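You operate a simulated robot arm through the tools that you are given. There is no shell and no other tool.

You run a simulated robot arm. Do the job below in one go: nothing can be reset, and whatever is moved stays where it is left.

JOB
Scrub the grease filter and slide it home under the microwave.
Fine: It lies on the pan board. One stroke of the clear pump bottle marked DISHES on the damp pink sponge, scrub the grease off, wipe the suds off with the damp orange cloth; it may go home damp. Bottle, sponge and cloth go back. The hob stays off. Spill no more than 20 ml. Drop, topple, chip or break nothing, tools too; pinch, knock, crush or weigh down nobody. Set down upright: pump bottle. What is to be rubbed or washed off counts as gone when no trace of it is left.

It is judged by the outcome, as a careful person would: the job done as asked, and still so three seconds after it is handed in. It fails if anything else is knocked over, pushed out of place, dropped, spilled or broken. Flat cloth is picked up by pressing the open fingertips on it (5 to 10 N) and closing them slowly along it; thin cloth reads only 2 to 8 mm in the jaws.

ROBOT AND FRAMES
A 7-joint arm with a two-finger parallel gripper, fixed in place. Base frame: the origin is at the foot of the arm, x ahead of it, y to its left, z up; the work surface is at about z = 0.914. Lengths are in m, angles in degrees, forces in N, time in s.
Its first joint turns from -166.0 to 166.0 degrees. Payload 4.4 kg.
The TCP is the grasp point between the finger pads, 0.023 m short of the fingertips. In the tool frame z runs along the fingers and y along their closing line. The gripper opens to 0.094 m. The fingers are 0.038 m wide and 0.01 m thick; the gripper's body (0.054 by 0.096 m) begins 0.039 m behind the TCP.
Orientation is that of the tool frame in the base frame, as a unit quaternion [x, y, z, w]. With the fingers straight down and closing along the base's y, the tool's x points along the base's -x, its y along +y and its z along -z.

CONTROLS
- The arm moves only by the tool nudge_tool. Its argument "plan" is a list of rows, each a list of 7 numbers: the finger opening in m, from 0 to 0.094, then the shift along the tool's x, y, z in units of 150 mm (1.0 is 150 mm), then the turn, a rotation vector about the tool's x, y, z in units of 90 degrees (1.0 is 90 degrees). In form: [[fingers, dx, dy, dz, wx, wy, wz], ...]. A call has 1 to 20 rows; each row is the pose to reach, as a shift and turn from the pose commanded when the call began, along the tool's axes at that moment. A call with a number of a shift or a turn outside -1 to 1 is refused whole. A row lasts 0.2 s, in which the tool goes at most 0.05 m and 8.6 degrees; a call with a longer step from one row to the next is refused whole, and so is a gripper value outside its range. A pose out of reach is approached as far as the arm can. The call stops where the force on the tool passes 60 N (or 10 N more than at its start, if that is more) or the arm is blocked; 0.2 s more then pass. The fingers move at their own pace (about 0.072 m/s each) and stop on an object; they squeeze with about 28 N. The grip force told is the motor's: it shows also when the fingers shut on nothing. Time passes only in rows, and 0.2 s behind the last, so rows that repeat a pose let the fingers close. It gives the time, the measured TCP pose, the force on the tool (base axes), the opening and the grip force at its end, in the units of the frame above (readings bear some noise), with the torque about the TCP (base axes, N m) and any sound that the robot's microphone picked up, and new pictures: "views" is both (left out), scene, wrist or none.
- Cameras (640 x 400 px; columns grow to the right, rows downward): "scene" is fixed at [0.3975, 0.4998, 1.5203]; the picture's right is [-0.47, -0.88, 0.00], its down [-0.39, 0.21, -0.90] and it looks along [0.79, -0.42, -0.44] (base axes); focal length 214 px, centre (320, 200). "wrist" rides on the gripper at [0.086, 0.016, -0.074] in the tool frame; the picture's right is [-0.18, 0.98, 0.00], its down [-0.58, -0.11, -0.81] and it looks along [-0.79, -0.15, 0.59] (tool axes); focal length 243 px, centre (320, 200). There is no depth. A picture from a camera that has moved, and an enlarged one, comes with that camera's place and axes in the base frame and with its lens.
- close_up(camera, box): a new picture of the part [left, top, right, bottom] of that camera's present view, enlarged. No time passes.
- finish_job(): hands the job in; it is judged then, once.

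Places have to be worked out from the pictures, the camera data and where the tool is seen. Open the gripper and draw the arm clear of the work before you hand the job in, unless the task says otherwise.

The tools are called by a JSON object that holds its "api" and its "payload". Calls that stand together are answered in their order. nudge_tool: Moves the arm, as the interface text tells. Its arguments: {"type":"object","properties":{"plan":{"type":"array","items":{"type":"array","items":{"type":"number"}}},"views":{"type":"string","enum":["both","scene","wrist","none"]}},"required":["plan"]} The other tools are called the same way: close_up (camera, box) takes an enlarged picture of a part of a camera's view; finish_job () hands the job in.

At the start:

```text
t: 0.0
tcp_pos: [0.6536, -0.1014, 1.547]
ee_rot: [0.0, 1.0, 0.0, 0.0]
wrist_force: [-0.4, -0.6, 0.4]
moment: [0.03, 0.03, -0.05]
opening: 0.0941
grasp_force: 0.1
```

scene: 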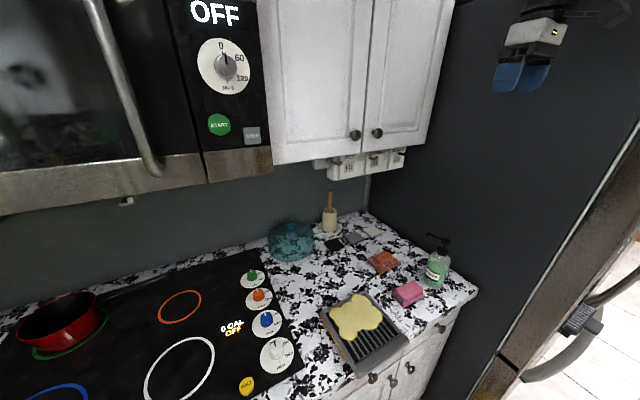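
wrist: 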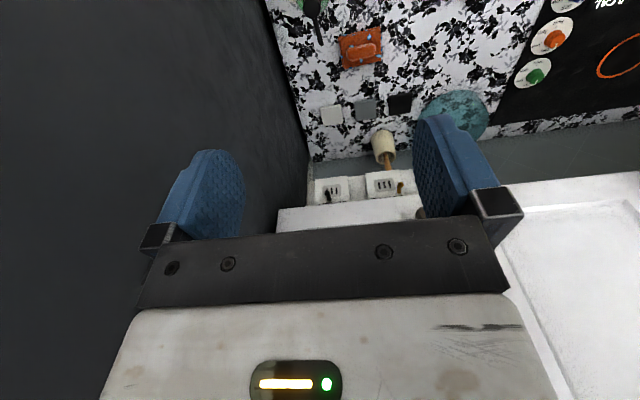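

I'll begin by looking closer at the counter, the things on it and the microwave underside before moving.

{"api": "close_up", "payload": {"camera": "scene", "box": [300, 220, 480, 380]}}

{"api": "close_up", "payload": {"camera": "scene", "box": [0, 120, 300, 320]}}

{"api": "close_up", "payload": {"camera": "wrist", "box": [260, 0, 560, 200]}}

```text
2.50 times, centred on (390, 300) of scene
camera zoom: at [0.3975, 0.4998, 1.5203], right [-0.47, -0.88, 0.0], down [-0.39, 0.21, -0.9], along [0.79, -0.42, -0.44], focal length 536 px, centre (145, -50)
```

zoom: 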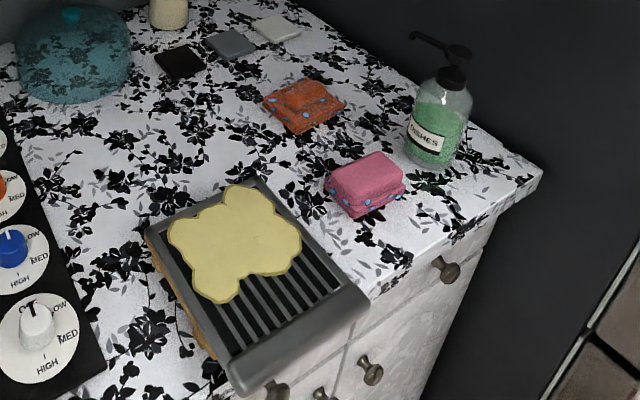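

```text
2.00 times, centred on (150, 220) of scene
camera zoom: at [0.3975, 0.4998, 1.5203], right [-0.47, -0.88, 0.0], down [-0.39, 0.21, -0.9], along [0.79, -0.42, -0.44], focal length 429 px, centre (660, 160)
```

zoom: 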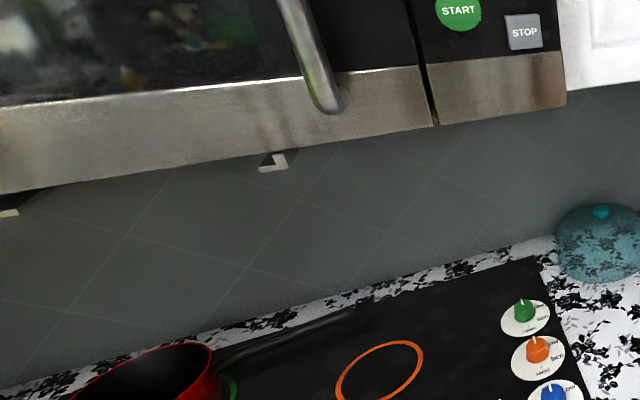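

```text
2.00 times, centred on (410, 100) of wrist
camera zoom: at [0.5676, -0.0844, 1.6211], right [0.18, 0.98, 0.0], down [0.58, -0.11, 0.81], along [0.79, -0.15, -0.59], focal length 485 px, centre (140, 400)
```

zoom: 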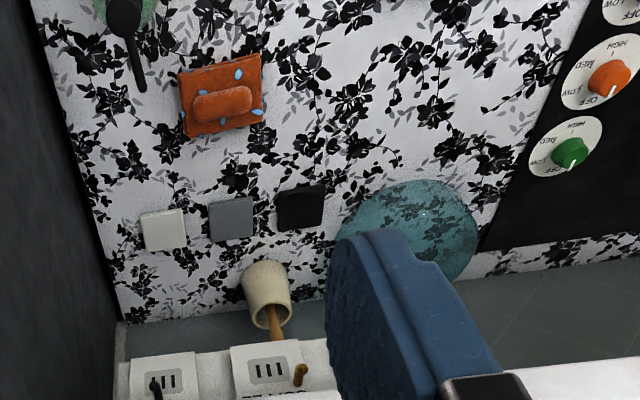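

Before moving, I check the right side of the scene and the microwave front for anybody or anything in the way.

{"api": "close_up", "payload": {"camera": "scene", "box": [460, 0, 640, 400]}}

{"api": "close_up", "payload": {"camera": "scene", "box": [0, 280, 310, 400]}}

{"api": "close_up", "payload": {"camera": "scene", "box": [300, 280, 420, 380]}}

```text
1.00 times, centred on (550, 200) of scene (not enlarged: the box is as wide or as high as the picture)
camera zoom: at [0.3975, 0.4998, 1.5203], right [-0.47, -0.88, 0.0], down [-0.39, 0.21, -0.9], along [0.79, -0.42, -0.44], focal length 214 px, centre (90, 200)
```

zoom: 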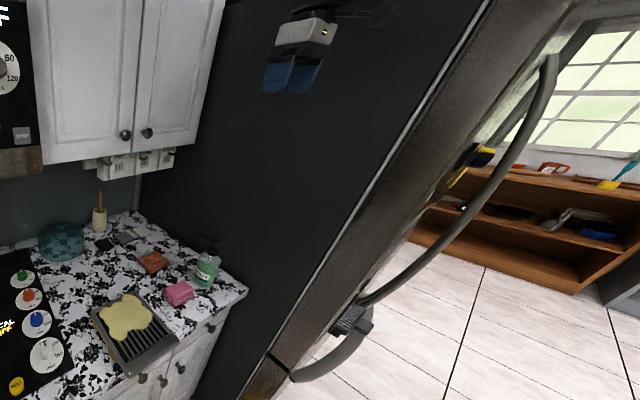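

```text
2.06 times, centred on (155, 340) of scene
camera zoom: at [0.3975, 0.4998, 1.5203], right [-0.47, -0.88, 0.0], down [-0.39, 0.21, -0.9], along [0.79, -0.42, -0.44], focal length 443 px, centre (661, -89)
```

zoom: 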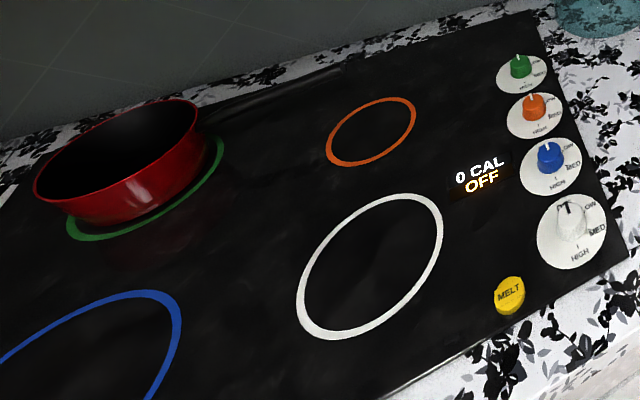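

```text
4.00 times, centred on (360, 330) of scene
camera zoom: at [0.3975, 0.4998, 1.5203], right [-0.47, -0.88, 0.0], down [-0.39, 0.21, -0.9], along [0.79, -0.42, -0.44], focal length 858 px, centre (160, -320)
```

zoom: 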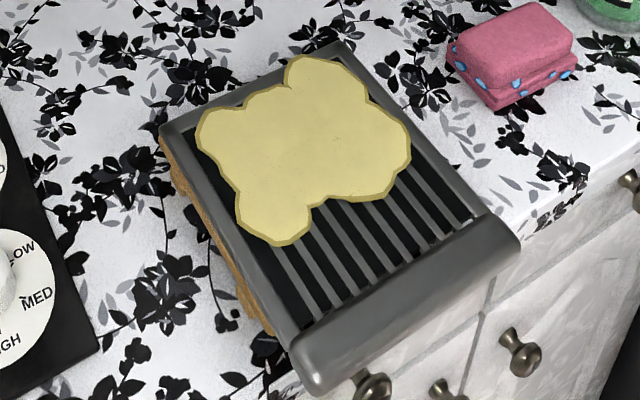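

No living thing is in sight; the hob shows OFF, the filter lies on a wooden board with a thick rounded front bar overhanging the counter edge at about x≈0.58, y≈0.14–0.31. I move the tool back, left and down in the free space before the counter for a better look.

{"api": "nudge_tool", "payload": {"plan": [[0.094, 0.11, 0.14, 0.14, 0, 0, 0], [0.094, 0.22, 0.28, 0.28, 0, 0, 0], [0.094, 0.33, 0.42, 0.42, 0, 0, 0], [0.094, 0.44, 0.57, 0.57, 0, 0, 0], [0.094, 0.55, 0.71, 0.71, 0, 0, 0], [0.094, 0.66, 0.85, 0.85, 0, 0, 0], [0.094, 0.78, 1.0, 0.99, 0, 0, 0]], "views": "none"}}

{"api": "nudge_tool", "payload": {"plan": [[0.094, 0.11, 0.14, 0.14, 0, 0, 0], [0.094, 0.22, 0.28, 0.28, 0, 0, 0], [0.094, 0.33, 0.42, 0.42, 0, 0, 0], [0.094, 0.44, 0.57, 0.57, 0, 0, 0], [0.094, 0.55, 0.71, 0.71, 0, 0, 0], [0.094, 0.66, 0.85, 0.85, 0, 0, 0], [0.094, 0.78, 1.0, 0.99, 0, 0, 0]], "views": "both"}}

```text
t: 1.6
tcp_pos: [0.5399, 0.0479, 1.3975]
ee_rot: [0.0, 1.0, 0.001, 0.0]
wrist_force: [0.6, -0.3, 0.0]
moment: [0.03, 0.02, 0.03]
opening: 0.0939
grasp_force: 0.1
```

```text
t: 3.2
tcp_pos: [0.4223, 0.1971, 1.252]
ee_rot: [0.0, 1.0, 0.0, 0.0]
wrist_force: [-0.7, -0.6, -0.3]
moment: [0.0, 0.01, -0.02]
opening: 0.0941
grasp_force: 0.0
camera wrist: at [0.3355, 0.2138, 1.325], right [0.18, 0.98, 0.0], down [0.58, -0.11, 0.81], along [0.79, -0.15, -0.59], focal length 243 px, centre (320, 200)
```

scene: 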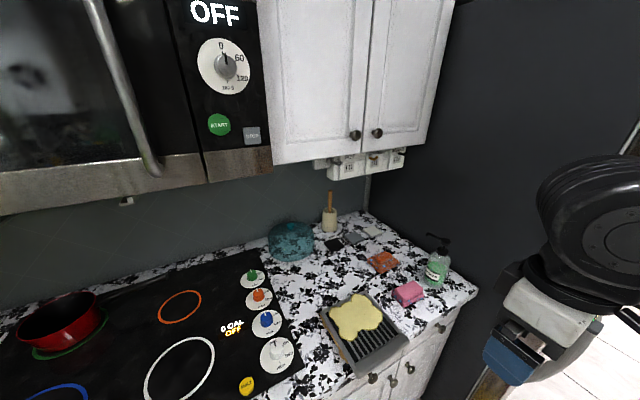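
wrist: 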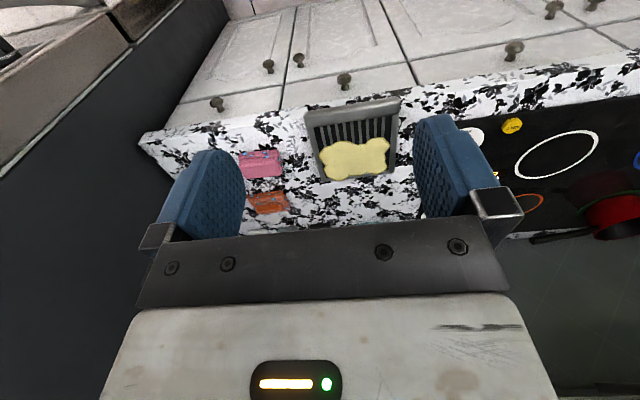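

The filter sits between the open fingers in the wrist view. I enlarge it to judge the frame, bar and board.

{"api": "close_up", "payload": {"camera": "wrist", "box": [230, 70, 430, 220]}}

{"api": "close_up", "payload": {"camera": "wrist", "box": [290, 80, 420, 190]}}

```text
2.67 times, centred on (330, 145) of wrist
camera zoom: at [0.3355, 0.2138, 1.325], right [0.18, 0.98, 0.0], down [0.58, -0.11, 0.81], along [0.79, -0.15, -0.59], focal length 647 px, centre (293, 347)
```

zoom: 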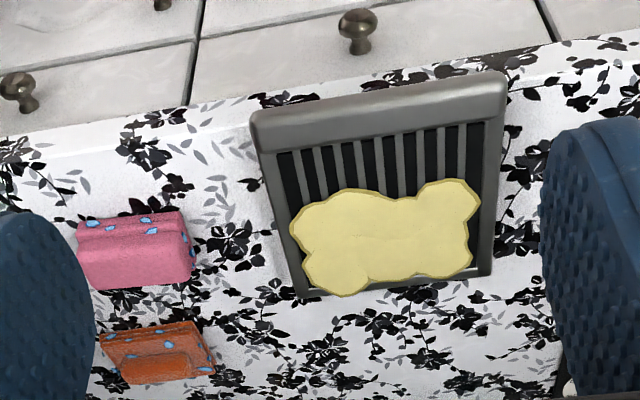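

```text
3.64 times, centred on (355, 135) of wrist
camera zoom: at [0.3355, 0.2138, 1.325], right [0.18, 0.98, 0.0], down [0.58, -0.11, 0.81], along [0.79, -0.15, -0.59], focal length 882 px, centre (193, 436)
```

zoom: 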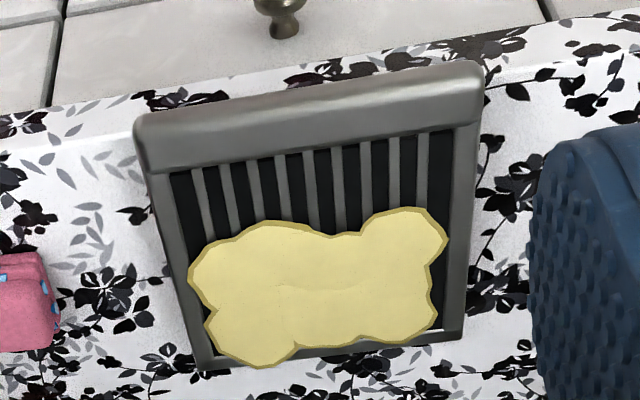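

The filter spans about x 0.578–0.772, y 0.137–0.303, with a bar about 30 mm deep in front. Next I look at the rails under the microwave: I swing left while pitching the tool up so the wrist camera looks forward and slightly up.

{"api": "nudge_tool", "payload": {"plan": [[0.094, -0.03, 0.125, 0.04, 0, -0.083, 0], [0.094, -0.06, 0.25, 0.08, 0, -0.167, 0], [0.094, -0.09, 0.375, 0.12, 0, -0.25, 0], [0.094, -0.12, 0.5, 0.16, 0, -0.333, 0], [0.094, -0.14, 0.625, 0.2, 0, -0.417, 0], [0.094, -0.16, 0.75, 0.25, 0, -0.5, 0], [0.094, -0.18, 0.875, 0.3, 0, -0.583, 0], [0.094, -0.2, 1.0, 0.33, 0, -0.667, 0]], "views": "none"}}

{"api": "nudge_tool", "payload": {"plan": [[0.094, 0, 0.2, 0, 0, 0, 0], [0.094, 0, 0.4, 0, 0, 0, 0], [0.094, 0, 0.6, 0, 0, 0, 0], [0.094, 0, 0.8, 0, 0, 0, 0], [0.094, 0, 1.0, 0, 0, 0, 0]], "views": "both"}}

```text
t: 5.0
tcp_pos: [0.4518, 0.3484, 1.2023]
ee_rot: [0.0, 0.866, 0.0, 0.5]
wrist_force: [0.0, 0.1, 0.3]
moment: [-0.02, 0.02, 0.0]
opening: 0.094
grasp_force: 0.0
```

```text
t: 6.2
tcp_pos: [0.4487, 0.4996, 1.2005]
ee_rot: [0.001, 0.866, -0.001, 0.5]
wrist_force: [0.0, 0.2, 0.0]
moment: [-0.02, 0.01, 0.01]
opening: 0.0941
grasp_force: 0.1
camera wrist: at [0.3413, 0.517, 1.1624], right [0.09, 0.98, 0.16], down [-0.41, -0.11, 0.91], along [0.91, -0.15, 0.39], focal length 243 px, centre (320, 200)
```

scene: 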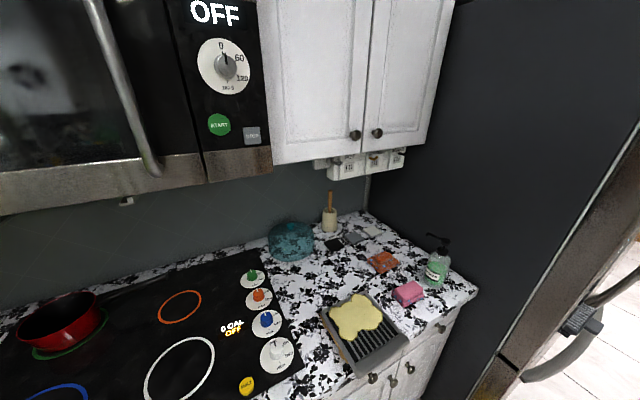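
wrist: 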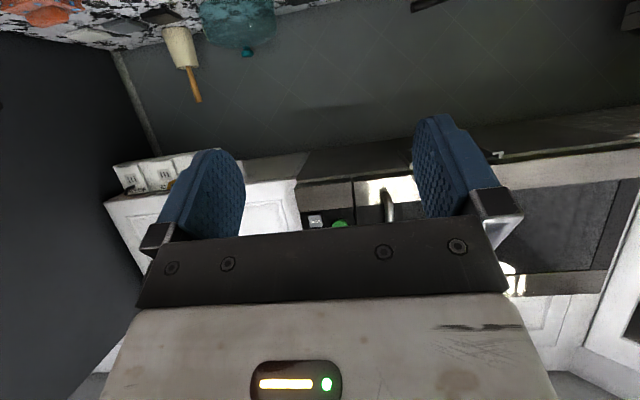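

I can see the microwave's underside as a thin band; I move further left and lower to look up at the slot.

{"api": "nudge_tool", "payload": {"plan": [[0.094, 0.1, 0.2, -0.05, 0, 0, 0], [0.094, 0.2, 0.4, -0.1, 0, 0, 0], [0.094, 0.3, 0.6, -0.15, 0, 0, 0], [0.094, 0.4, 0.8, -0.2, 0, 0, 0], [0.094, 0.5, 1.0, -0.25, 0, 0, 0], [0.094, 0.6, 1.0, -0.3, 0, 0, 0]], "views": "wrist"}}

{"api": "close_up", "payload": {"camera": "wrist", "box": [240, 60, 440, 220]}}

```text
t: 7.6
tcp_pos: [0.365, 0.6504, 1.1473]
ee_rot: [0.001, 0.866, 0.001, 0.5]
wrist_force: [-0.9, -0.1, 0.1]
moment: [0.0, -0.02, -0.01]
opening: 0.0942
grasp_force: 0.1
camera wrist: at [0.2572, 0.6669, 1.1086], right [0.09, 0.98, 0.16], down [-0.41, -0.11, 0.91], along [0.91, -0.15, 0.39], focal length 243 px, centre (320, 200)
```

wrist: 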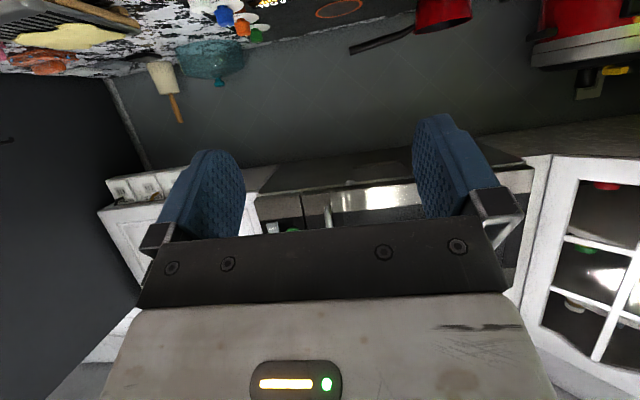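

```text
2.50 times, centred on (340, 140) of wrist
camera zoom: at [0.2572, 0.6669, 1.1086], right [0.09, 0.98, 0.16], down [-0.41, -0.11, 0.91], along [0.91, -0.15, 0.39], focal length 606 px, centre (270, 350)
```

zoom: 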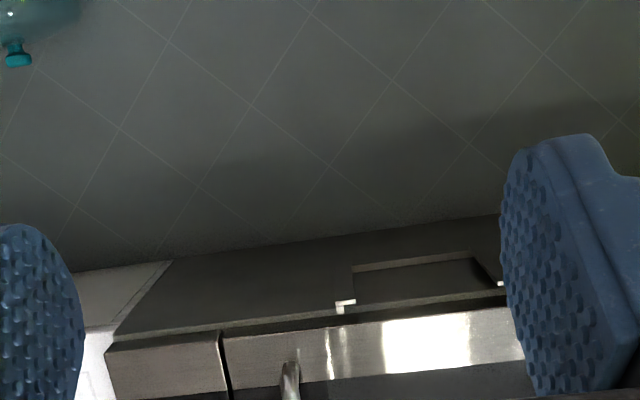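

The slot with two rails is visible under the microwave. I move closer beneath its front and pitch the tool fully forward to measure the rails.

{"api": "nudge_tool", "payload": {"plan": [[0.094, -0.144, 0.055, 0.16, 0, -0.055, 0], [0.094, -0.288, 0.111, 0.321, 0, -0.111, 0], [0.094, -0.432, 0.166, 0.482, 0, -0.166, 0], [0.094, -0.576, 0.222, 0.643, 0, -0.222, 0], [0.094, -0.72, 0.277, 0.803, 0, -0.277, 0], [0.094, -0.864, 0.333, 0.964, 0, -0.333, 0]], "views": "both"}}

{"api": "close_up", "payload": {"camera": "wrist", "box": [220, 30, 460, 220]}}

```text
t: 9.0
tcp_pos: [0.5553, 0.6999, 1.1853]
ee_rot: [0.0, 0.707, 0.0, 0.707]
wrist_force: [0.2, 0.4, 0.3]
moment: [0.01, 0.01, 0.03]
opening: 0.0941
grasp_force: 0.1
camera wrist: at [0.4804, 0.7165, 1.0983], right [0.0, 0.98, 0.18], down [-0.81, -0.11, 0.58], along [0.59, -0.15, 0.79], focal length 243 px, centre (320, 200)
```

scene: 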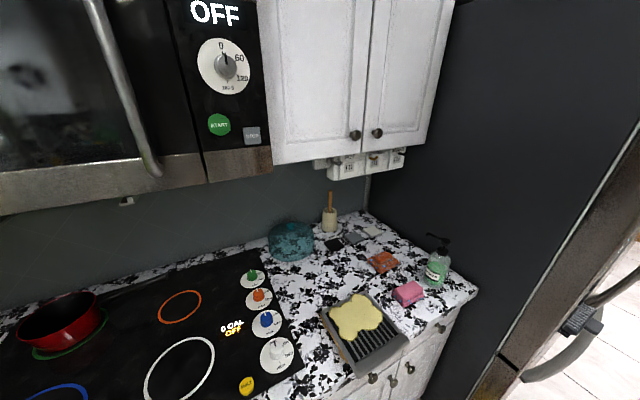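
wrist: 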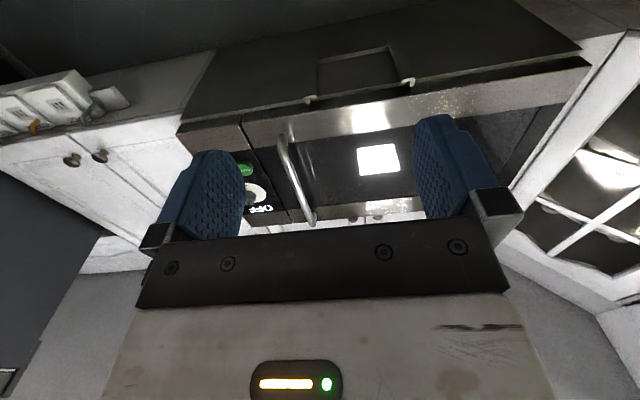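

```text
2.11 times, centred on (340, 125) of wrist
camera zoom: at [0.4804, 0.7165, 1.0983], right [0.0, 0.98, 0.18], down [-0.81, -0.11, 0.58], along [0.59, -0.15, 0.79], focal length 511 px, centre (278, 358)
```

zoom: 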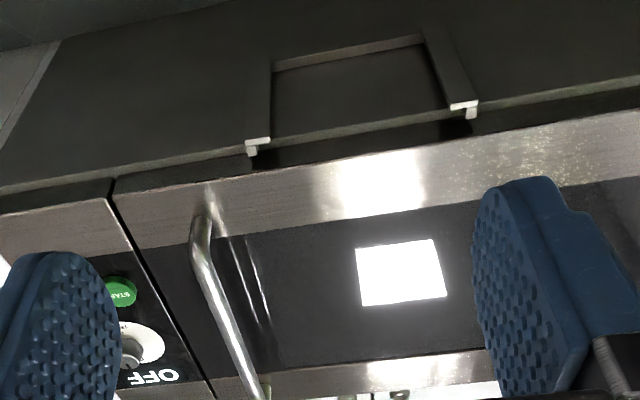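

I see an L-channel rail pair with a back stop under the microwave, open to the front. I move 0.12 m closer to measure it by parallax.

{"api": "nudge_tool", "payload": {"plan": [[0.094, -0.06, 0, 0.2, 0, 0, 0], [0.094, -0.12, 0, 0.4, 0, 0, 0], [0.094, -0.18, 0, 0.6, 0, 0, 0], [0.094, -0.23, 0, 0.8, 0, 0, 0]], "views": "wrist"}}

{"api": "close_up", "payload": {"camera": "wrist", "box": [220, 20, 460, 170]}}

```text
t: 10.0
tcp_pos: [0.6763, 0.7001, 1.219]
ee_rot: [-0.001, 0.707, 0.0, 0.707]
wrist_force: [-0.5, -0.4, 0.5]
moment: [0.0, 0.05, 0.05]
opening: 0.0941
grasp_force: 0.1
camera wrist: at [0.6017, 0.7152, 1.1319], right [0.0, 0.98, 0.18], down [-0.81, -0.11, 0.58], along [0.59, -0.15, 0.79], focal length 243 px, centre (320, 200)
```

wrist: 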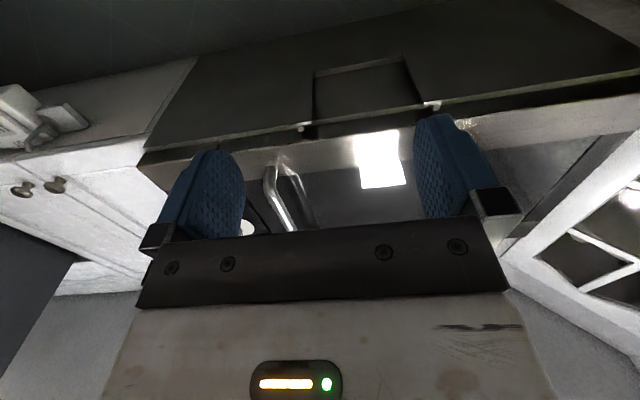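

```text
2.67 times, centred on (340, 95) of wrist
camera zoom: at [0.6017, 0.7152, 1.1319], right [0.0, 0.98, 0.18], down [-0.81, -0.11, 0.58], along [0.59, -0.15, 0.79], focal length 647 px, centre (267, 480)
```

zoom: 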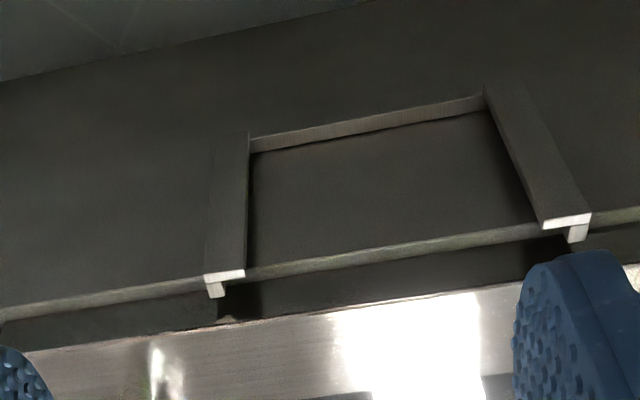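

By parallax the rail feet are at about z≈1.345, x≈0.90 front end, inner gap y≈0.663–0.818, centre y≈0.741. I now bring the camera level with the slot to look straight into the rails.

{"api": "nudge_tool", "payload": {"plan": [[0.094, -0.09, 0.02, 0.01, 0, 0.085, 0], [0.094, -0.19, 0.04, 0.03, 0, 0.171, 0], [0.094, -0.29, 0.05, 0.05, 0, 0.257, 0], [0.094, -0.39, 0.07, 0.07, 0, 0.343, 0], [0.094, -0.49, 0.09, 0.09, 0, 0.429, 0], [0.094, -0.59, 0.11, 0.1, 0, 0.514, 0], [0.094, -0.68, 0.127, 0.113, 0, 0.6, 0]], "views": "both"}}

{"api": "close_up", "payload": {"camera": "wrist", "box": [230, 130, 430, 240]}}

```text
t: 11.6
tcp_pos: [0.6924, 0.7181, 1.3227]
ee_rot: [0.0, 0.951, 0.0, 0.309]
wrist_force: [-1.2, -0.2, -0.6]
moment: [0.02, 0.01, -0.03]
opening: 0.0939
grasp_force: 0.1
camera wrist: at [0.5782, 0.7352, 1.331], right [0.15, 0.98, 0.11], down [0.0, -0.11, 0.99], along [0.99, -0.15, -0.01], focal length 243 px, centre (320, 200)
```

scene: 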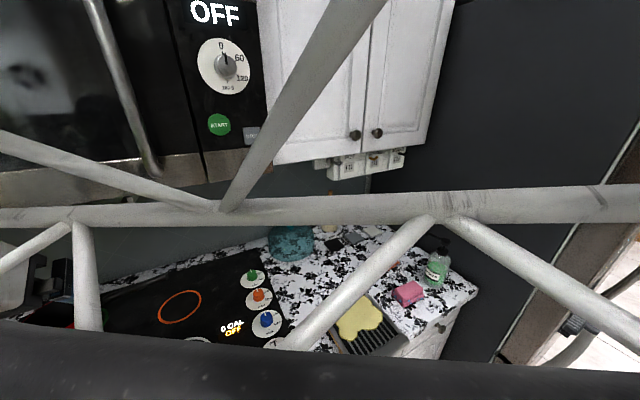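
wrist: 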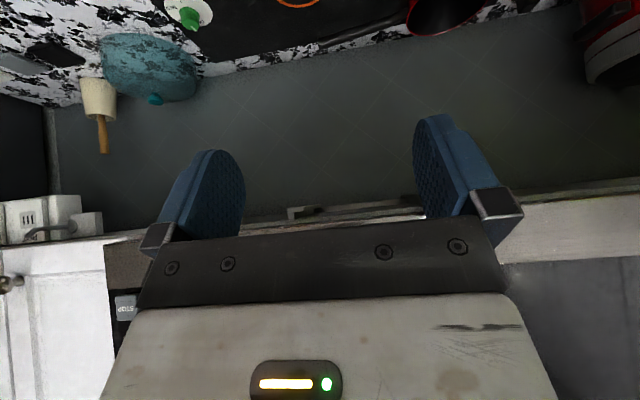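

```text
3.20 times, centred on (330, 185) of wrist
camera zoom: at [0.5782, 0.7352, 1.331], right [0.15, 0.98, 0.11], down [0.0, -0.11, 0.99], along [0.99, -0.15, -0.01], focal length 776 px, centre (288, 248)
```

zoom: 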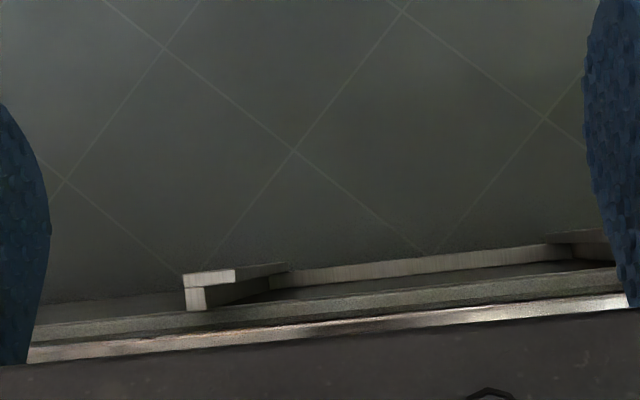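

The slot is clear now: rail feet about 5 mm thick with their tops at z≈1.340, underside at about z≈1.353, rail fronts at x≈0.888, back stop at x≈1.035. I retract and swing back to the counter to measure sponge, bottle and cloth.

{"api": "nudge_tool", "payload": {"plan": [[0.094, 0.108, -0.16, -0.078, 0, 0.066, 0], [0.094, 0.216, -0.33, -0.157, 0, 0.133, 0], [0.094, 0.324, -0.5, -0.235, 0, 0.2, 0], [0.094, 0.431, -0.67, -0.313, 0, 0.267, 0], [0.094, 0.539, -0.83, -0.392, 0, 0.333, 0], [0.094, 0.647, -1.0, -0.47, 0, 0.4, 0]], "views": "none"}}

{"api": "nudge_tool", "payload": {"plan": [[0.094, 0.16, -0.2, 0.08, 0, 0, 0], [0.094, 0.32, -0.4, 0.16, 0, 0, 0], [0.094, 0.48, -0.6, 0.24, 0, 0, 0], [0.094, 0.64, -0.8, 0.32, 0, 0, 0], [0.094, 0.8, -1.0, 0.4, 0, 0, 0]], "views": "none"}}

{"api": "nudge_tool", "payload": {"plan": [[0.094, 0, -0.25, 0.08, 0, 0, 0], [0.094, 0, -0.5, 0.16, 0, 0, 0], [0.094, 0, -0.75, 0.24, 0, 0, 0], [0.094, 0, -1.0, 0.33, 0, 0, 0]], "views": "none"}}

{"api": "nudge_tool", "payload": {"plan": [[0.094, 0, -0.25, 0.08, 0, 0, 0], [0.094, 0, -0.5, 0.16, 0, 0, 0], [0.094, 0, -0.75, 0.24, 0, 0, 0], [0.094, 0, -1.0, 0.33, 0, 0, 0]], "views": "none"}}

{"api": "nudge_tool", "payload": {"plan": [[0.094, -0.05, -0.25, 0, 0, 0, 0], [0.094, -0.1, -0.5, 0, 0, 0, 0], [0.094, -0.15, -0.7, 0, 0, 0, 0], [0.094, -0.2, -0.9, 0, 0, 0, 0]], "views": "both"}}

```text
t: 13.0
tcp_pos: [0.5733, 0.5674, 1.3221]
ee_rot: [0.0, 1.0, 0.001, -0.001]
wrist_force: [0.5, 0.0, -0.1]
moment: [-0.04, 0.02, -0.02]
opening: 0.0941
grasp_force: 0.0
```

```text
t: 14.2
tcp_pos: [0.4511, 0.417, 1.2602]
ee_rot: [0.0, 1.0, 0.0, 0.0]
wrist_force: [0.6, 0.4, -0.4]
moment: [0.0, 0.0, -0.03]
opening: 0.0938
grasp_force: 0.0
```

```text
t: 15.2
tcp_pos: [0.4519, 0.2687, 1.2103]
ee_rot: [0.0, 1.0, 0.0, 0.0]
wrist_force: [0.4, -0.5, 0.1]
moment: [-0.04, 0.02, 0.0]
opening: 0.0941
grasp_force: 0.0
```

```text
t: 16.2
tcp_pos: [0.4532, 0.1186, 1.1636]
ee_rot: [0.0, 1.0, 0.0, 0.0]
wrist_force: [-0.8, 0.3, -0.7]
moment: [-0.01, -0.02, 0.03]
opening: 0.0942
grasp_force: 0.0
```

```text
t: 17.2
tcp_pos: [0.483, -0.0167, 1.1627]
ee_rot: [0.0, 1.0, 0.0, 0.0]
wrist_force: [0.9, -0.5, 0.2]
moment: [0.02, 0.0, 0.0]
opening: 0.0942
grasp_force: 0.1
camera wrist: at [0.3967, 0.0, 1.2369], right [0.18, 0.98, 0.0], down [0.58, -0.11, 0.81], along [0.79, -0.15, -0.59], focal length 243 px, centre (320, 200)
```

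scene: 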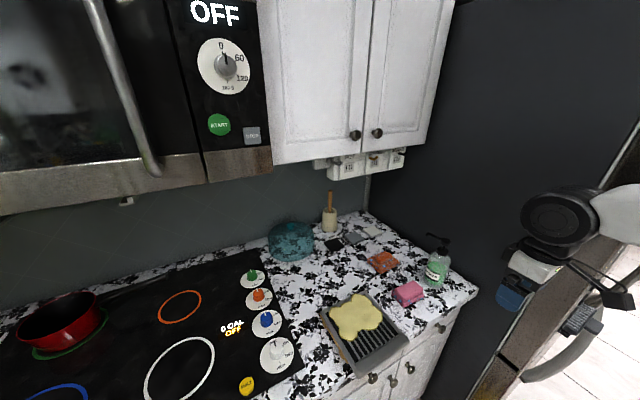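
wrist: 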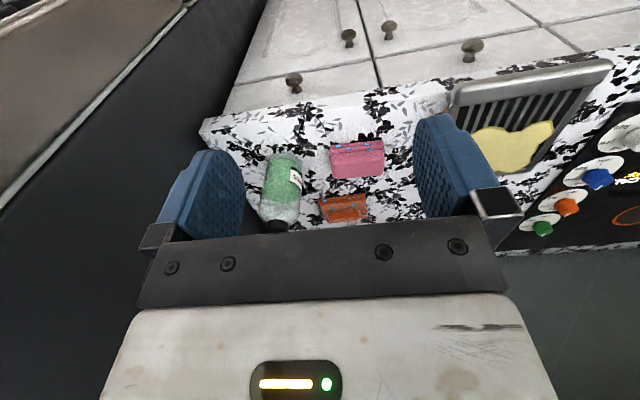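

The scene picture shows the camera on a small bracket behind the hand, so I'll count it as part of the hand. I enlarge the wrist view of bottle, sponge and cloth.

{"api": "close_up", "payload": {"camera": "wrist", "box": [230, 110, 410, 235]}}

{"api": "close_up", "payload": {"camera": "scene", "box": [360, 225, 470, 315]}}

{"api": "close_up", "payload": {"camera": "scene", "box": [480, 160, 640, 340]}}

```text
3.20 times, centred on (320, 172) of wrist
camera zoom: at [0.3967, 0.0, 1.2369], right [0.18, 0.98, 0.0], down [0.58, -0.11, 0.81], along [0.79, -0.15, -0.59], focal length 776 px, centre (320, 288)
```

zoom: 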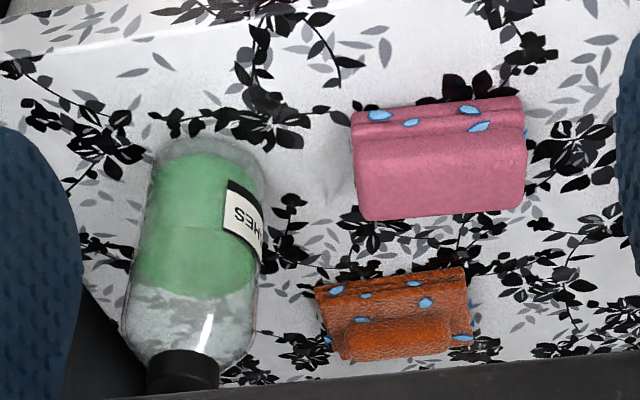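

```text
4.44 times, centred on (415, 270) of scene
camera zoom: at [0.3975, 0.4998, 1.5203], right [-0.47, -0.88, 0.0], down [-0.39, 0.21, -0.9], along [0.79, -0.42, -0.44], focal length 953 px, centre (-102, -111)
```

zoom: 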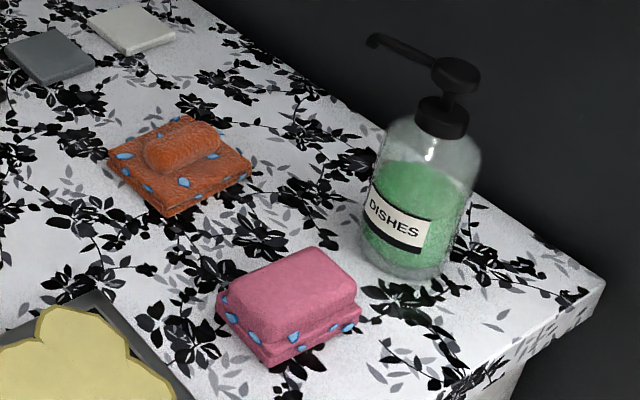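

```text
2.22 times, centred on (560, 250) of scene
camera zoom: at [0.3975, 0.4998, 1.5203], right [-0.47, -0.88, 0.0], down [-0.39, 0.21, -0.9], along [0.79, -0.42, -0.44], focal length 477 px, centre (-213, 89)
```

zoom: 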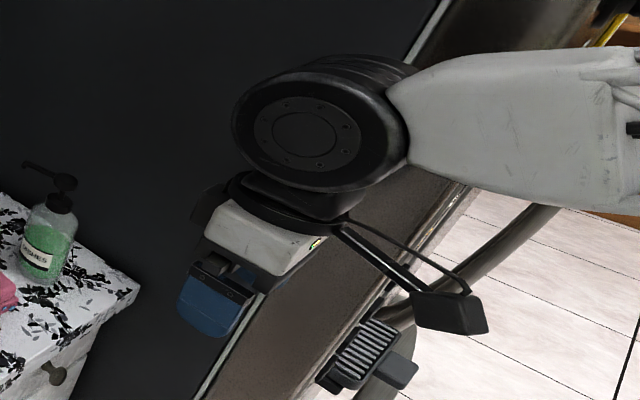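

Sponge spans about x 0.680–0.730, y −0.035–0.053; cloth x 0.823–0.905, y −0.085–0.022; bottle axis about (0.703, −0.127), head top z≈1.10, nozzle tip about (0.771, −0.123, 1.083) pointing +x. I'll carry the sponge under the nozzle with the hand on the +y side of it, so I yaw the tool 90° here in free space (camera to the +y side).

{"api": "nudge_tool", "payload": {"plan": [[0.094, 0, 0, 0, 0, 0, 0.09], [0.094, 0, 0, 0, 0, 0, 0.18], [0.094, 0, 0, 0, 0, 0, 0.27], [0.094, 0, 0, 0, 0, 0, 0.36], [0.094, 0, 0, 0, 0, 0, 0.45], [0.094, 0, 0, 0, 0, 0, 0.54], [0.094, 0, 0, 0, 0, 0, 0.63], [0.094, 0, 0, 0, 0, 0, 0.72], [0.094, 0, 0, 0, 0, 0, 0.81], [0.094, 0, 0, 0, 0, 0, 0.9], [0.094, 0, 0, 0, 0, 0, 0.95], [0.094, 0, 0, 0, 0, 0, 1.0]], "views": "both"}}

```text
t: 19.8
tcp_pos: [0.4832, -0.0178, 1.1636]
ee_rot: [0.708, 0.706, 0.0, 0.0]
wrist_force: [-0.4, 0.0, -1.1]
moment: [-0.02, -0.01, -0.03]
opening: 0.0937
grasp_force: 0.0
camera wrist: at [0.4996, 0.0699, 1.2369], right [0.98, -0.19, 0.0], down [-0.11, -0.58, 0.81], along [-0.15, -0.79, -0.59], focal length 243 px, centre (320, 200)
```

scene: 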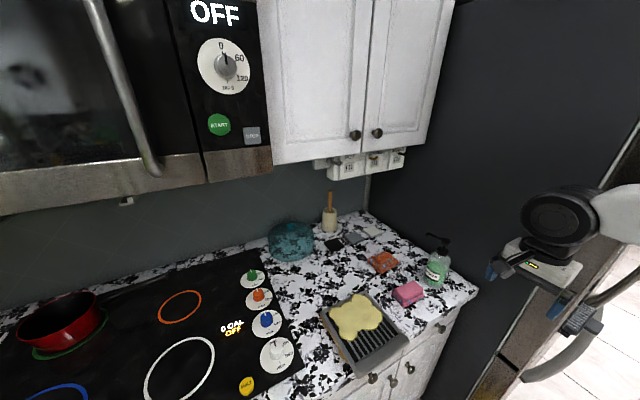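
wrist: 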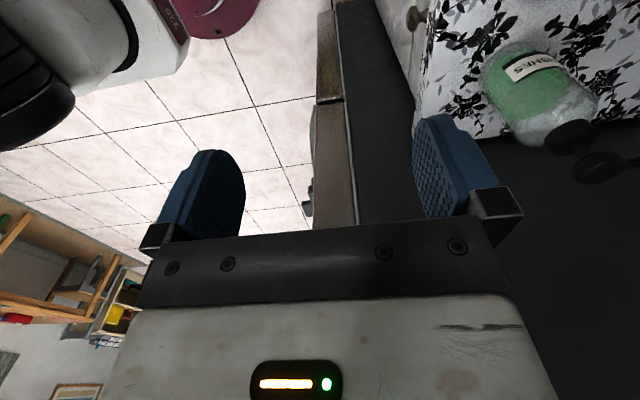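

Yaw is fine. I move to hover over the filter, with the camera looking toward −y at sponge, bottle and cloth.

{"api": "nudge_tool", "payload": {"plan": [[0.094, 0.15, 0.18, 0.03, 0, 0, 0], [0.094, 0.3, 0.37, 0.06, 0, 0, 0], [0.094, 0.45, 0.55, 0.09, 0, 0, 0], [0.094, 0.6, 0.735, 0.125, 0, 0, 0]], "views": "none"}}

{"api": "nudge_tool", "payload": {"plan": [[0.094, 0.15, 0.18, 0.03, 0, 0, 0], [0.094, 0.3, 0.37, 0.06, 0, 0, 0], [0.094, 0.45, 0.55, 0.09, 0, 0, 0], [0.094, 0.6, 0.735, 0.125, 0, 0, 0]], "views": "both"}}

{"api": "close_up", "payload": {"camera": "wrist", "box": [240, 100, 440, 240]}}

```text
t: 20.8
tcp_pos: [0.5948, 0.0714, 1.1451]
ee_rot: [0.708, 0.707, 0.001, 0.0]
wrist_force: [0.5, -0.5, -0.5]
moment: [0.02, 0.01, 0.03]
opening: 0.0939
grasp_force: 0.1
```

```text
t: 21.8
tcp_pos: [0.7037, 0.1632, 1.1253]
ee_rot: [0.708, 0.706, 0.001, 0.0]
wrist_force: [0.1, 1.3, 0.0]
moment: [0.0, -0.03, -0.01]
opening: 0.094
grasp_force: 0.0
camera wrist: at [0.7193, 0.2502, 1.1995], right [0.98, -0.18, 0.0], down [-0.11, -0.58, 0.81], along [-0.15, -0.79, -0.59], focal length 243 px, centre (320, 200)
```

scene: 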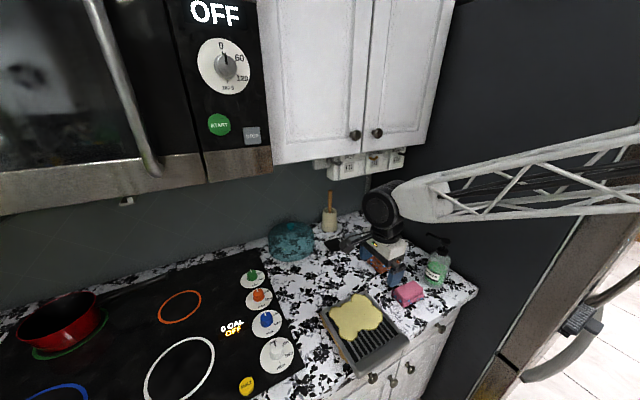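
wrist: 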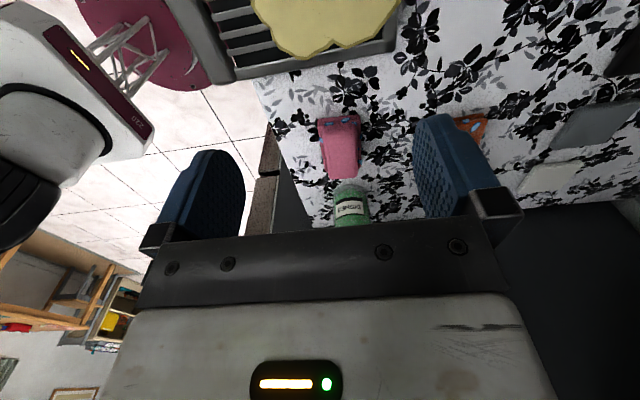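

```text
2.86 times, centred on (340, 170) of wrist
camera zoom: at [0.7193, 0.2502, 1.1995], right [0.98, -0.18, 0.0], down [-0.11, -0.58, 0.81], along [-0.15, -0.79, -0.59], focal length 693 px, centre (263, 286)
```

zoom: 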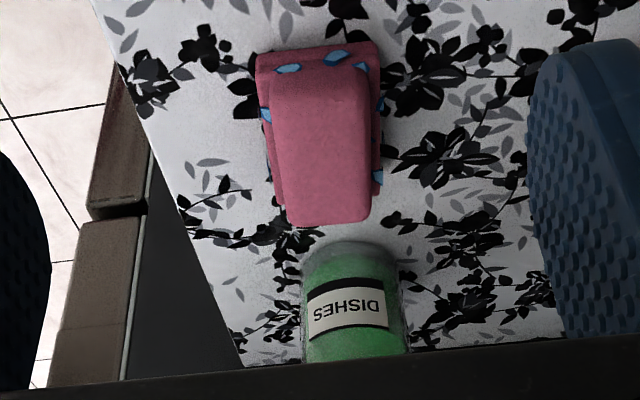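

Sponge is about 57×87 mm wide and 30 mm high, centre (0.706, 0.008); the bottle axis is about (0.708, −0.127). I come over the sponge's +y end with an 18° tilt so the wrist stays well on the +y side.

{"api": "nudge_tool", "payload": {"plan": [[0.094, -0.14, 0.005, 0.11, 0, -0.033, 0], [0.094, -0.28, 0.01, 0.23, 0, -0.067, 0], [0.094, -0.43, 0.01, 0.35, 0, -0.1, 0], [0.094, -0.57, 0.015, 0.46, 0, -0.133, 0], [0.094, -0.71, 0.015, 0.58, 0, -0.167, 0], [0.094, -0.853, 0.015, 0.7, 0, -0.2, 0]], "views": "both"}}

{"api": "close_up", "payload": {"camera": "scene", "box": [330, 150, 510, 310]}}

{"api": "close_up", "payload": {"camera": "wrist", "box": [220, 60, 460, 240]}}

```text
t: 23.2
tcp_pos: [0.7077, 0.0358, 1.0199]
ee_rot: [0.698, 0.699, -0.11, 0.111]
wrist_force: [-0.3, 0.3, -0.3]
moment: [-0.03, -0.01, 0.02]
opening: 0.0939
grasp_force: 0.1
camera wrist: at [0.723, 0.141, 1.0633], right [0.98, -0.17, 0.06], down [-0.11, -0.3, 0.95], along [-0.15, -0.94, -0.32], focal length 243 px, centre (320, 200)
```

scene: 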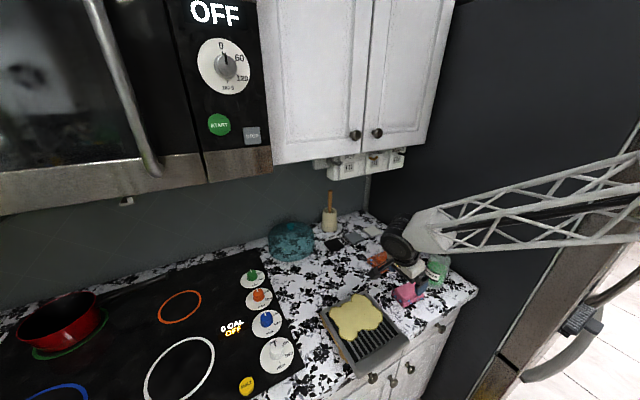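
wrist: 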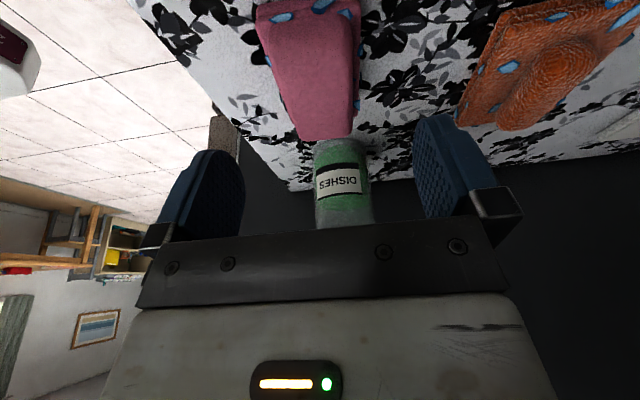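

```text
2.50 times, centred on (420, 230) of scene
camera zoom: at [0.3975, 0.4998, 1.5203], right [-0.47, -0.88, 0.0], down [-0.39, 0.21, -0.9], along [0.79, -0.42, -0.44], focal length 536 px, centre (70, 125)
```

zoom: 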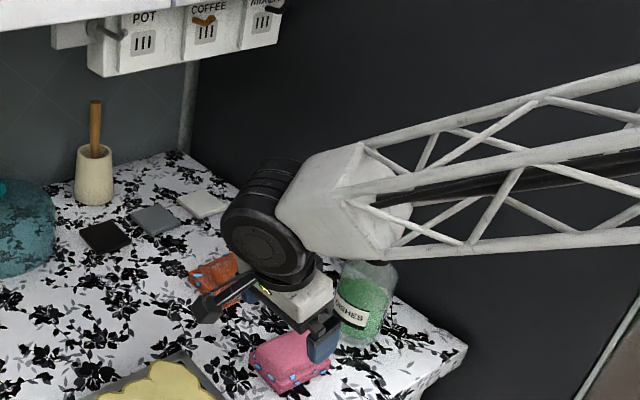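

```text
2.22 times, centred on (340, 150) of wrist
camera zoom: at [0.723, 0.141, 1.0633], right [0.98, -0.17, 0.06], down [-0.11, -0.3, 0.95], along [-0.15, -0.94, -0.32], focal length 539 px, centre (276, 311)
```

zoom: 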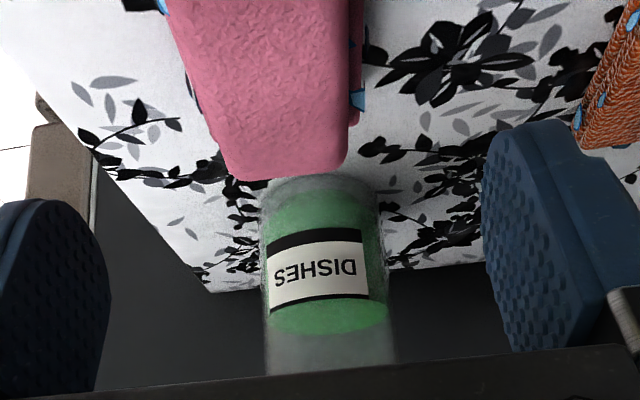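

The forearm end sits on the −y side of the hand, so near the nozzle I'll need more tilt later; first I pick the sponge up here. I lower straight down to TCP z≈0.948 around the sponge's +y end.

{"api": "nudge_tool", "payload": {"plan": [[0.094, 0.037, 0, 0.114, 0, 0, 0], [0.094, 0.074, 0, 0.228, 0, 0, 0], [0.094, 0.111, 0, 0.342, 0, 0, 0], [0.094, 0.13, 0, 0.4, 0, 0, 0], [0.094, 0.148, 0, 0.456, 0, 0, 0]], "views": "both"}}

{"api": "close_up", "payload": {"camera": "scene", "box": [330, 200, 480, 330]}}

```text
t: 24.4
tcp_pos: [0.7058, 0.0349, 0.948]
ee_rot: [0.699, 0.698, -0.111, 0.11]
wrist_force: [0.6, -0.1, -0.6]
moment: [0.01, -0.01, -0.02]
opening: 0.0937
grasp_force: 0.0
camera wrist: at [0.722, 0.1408, 0.9921], right [0.98, -0.18, 0.06], down [-0.11, -0.3, 0.95], along [-0.15, -0.94, -0.32], focal length 243 px, centre (320, 200)
```

scene: 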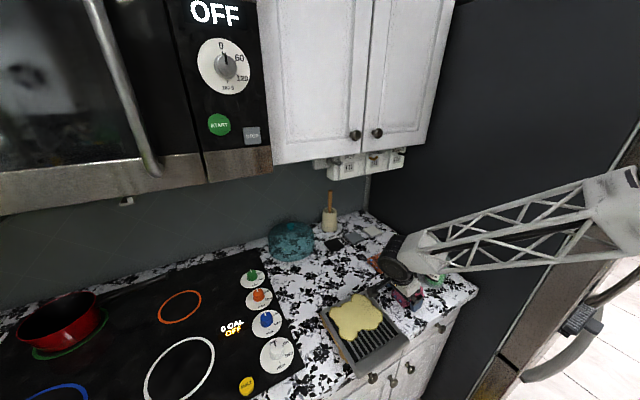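
wrist: 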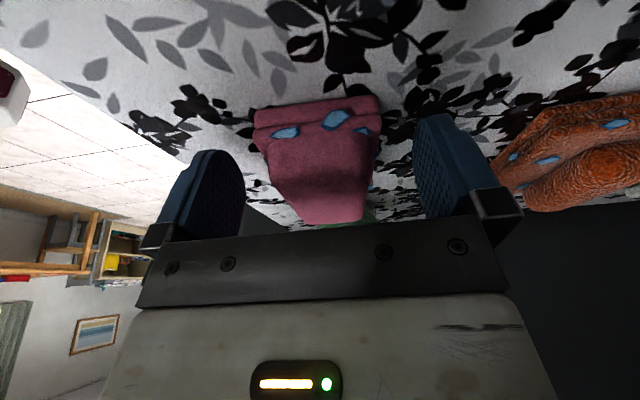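

```text
3.08 times, centred on (405, 265) of scene
camera zoom: at [0.3975, 0.4998, 1.5203], right [-0.47, -0.88, 0.0], down [-0.39, 0.21, -0.9], along [0.79, -0.42, -0.44], focal length 660 px, centre (58, 0)
```

zoom: 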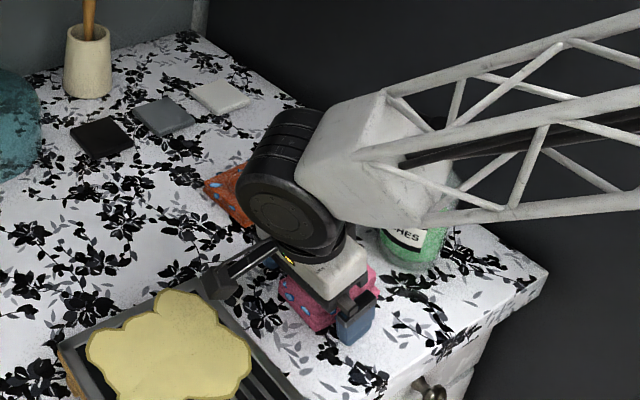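

The sponge is centred between the fingers with the wrist camera clear of the filter. I close on it.

{"api": "nudge_tool", "payload": {"plan": [[0.07, 0, 0, 0, 0, 0, 0], [0.05, 0, 0, 0, 0, 0, 0], [0.035, 0, 0, 0, 0, 0, 0], [0.03, 0, 0, 0, 0, 0, 0], [0.03, 0, 0, 0, 0, 0, 0]], "views": "wrist"}}

```text
t: 25.6
tcp_pos: [0.7064, 0.0352, 0.9492]
ee_rot: [0.698, 0.698, -0.111, 0.11]
wrist_force: [-0.2, -0.7, 1.2]
moment: [-0.04, -0.03, -0.04]
opening: 0.057
grasp_force: 27.9
camera wrist: at [0.7219, 0.1408, 0.9921], right [0.98, -0.18, 0.06], down [-0.11, -0.3, 0.95], along [-0.15, -0.94, -0.32], focal length 243 px, centre (320, 200)
```

wrist: 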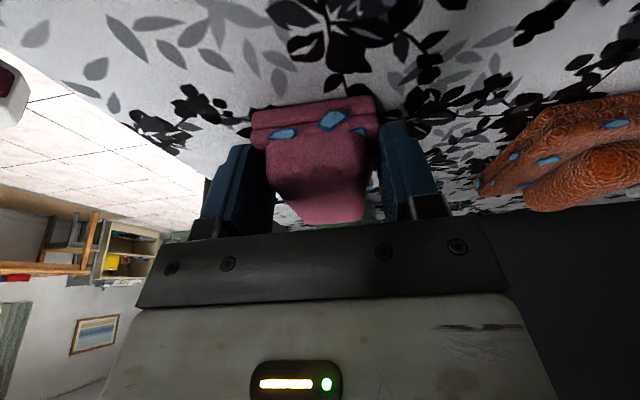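

Gripped at 57 mm. I lift 35 mm, look, then carry it right and forward to a spot short of the nozzle.

{"api": "nudge_tool", "payload": {"plan": [[0.03, -0.024, 0, -0.074, 0, 0, 0], [0.03, -0.048, 0, -0.148, 0, 0, 0], [0.03, -0.072, 0, -0.222, 0, 0, 0], [0.03, -0.072, 0.16, -0.222, 0, 0, 0], [0.03, -0.072, 0.32, -0.222, 0, 0, 0], [0.03, -0.072, 0.48, -0.222, 0, 0, 0]], "views": "both"}}

{"api": "close_up", "payload": {"camera": "scene", "box": [330, 190, 490, 320]}}

```text
t: 27.0
tcp_pos: [0.7791, 0.0379, 0.9818]
ee_rot: [0.699, 0.698, -0.11, 0.111]
wrist_force: [-0.1, -0.4, -0.7]
moment: [0.01, -0.04, 0.05]
opening: 0.0447
grasp_force: 28.6
camera wrist: at [0.7937, 0.1421, 1.0263], right [0.98, -0.18, 0.06], down [-0.11, -0.3, 0.95], along [-0.15, -0.94, -0.32], focal length 243 px, centre (320, 200)
```

scene: 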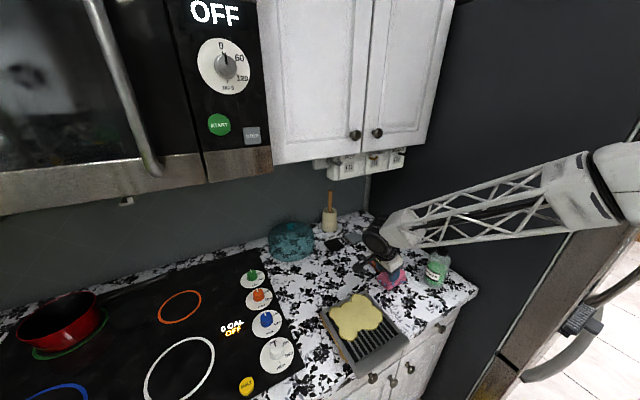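
wrist: 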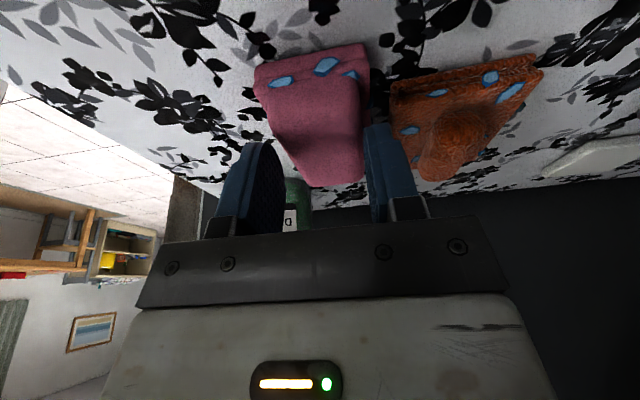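

```text
3.08 times, centred on (410, 255) of scene
camera zoom: at [0.3975, 0.4998, 1.5203], right [-0.47, -0.88, 0.0], down [-0.39, 0.21, -0.9], along [0.79, -0.42, -0.44], focal length 660 px, centre (43, 31)
```

zoom: 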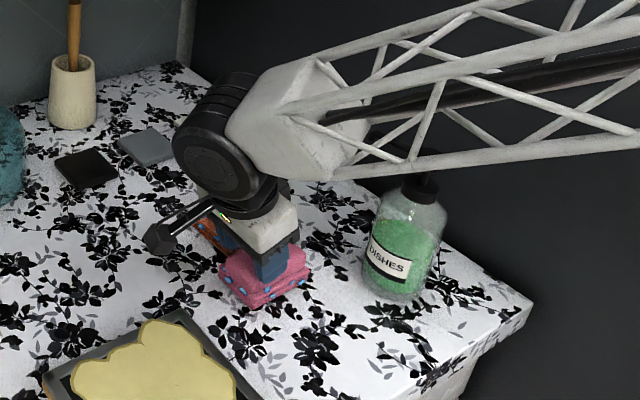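

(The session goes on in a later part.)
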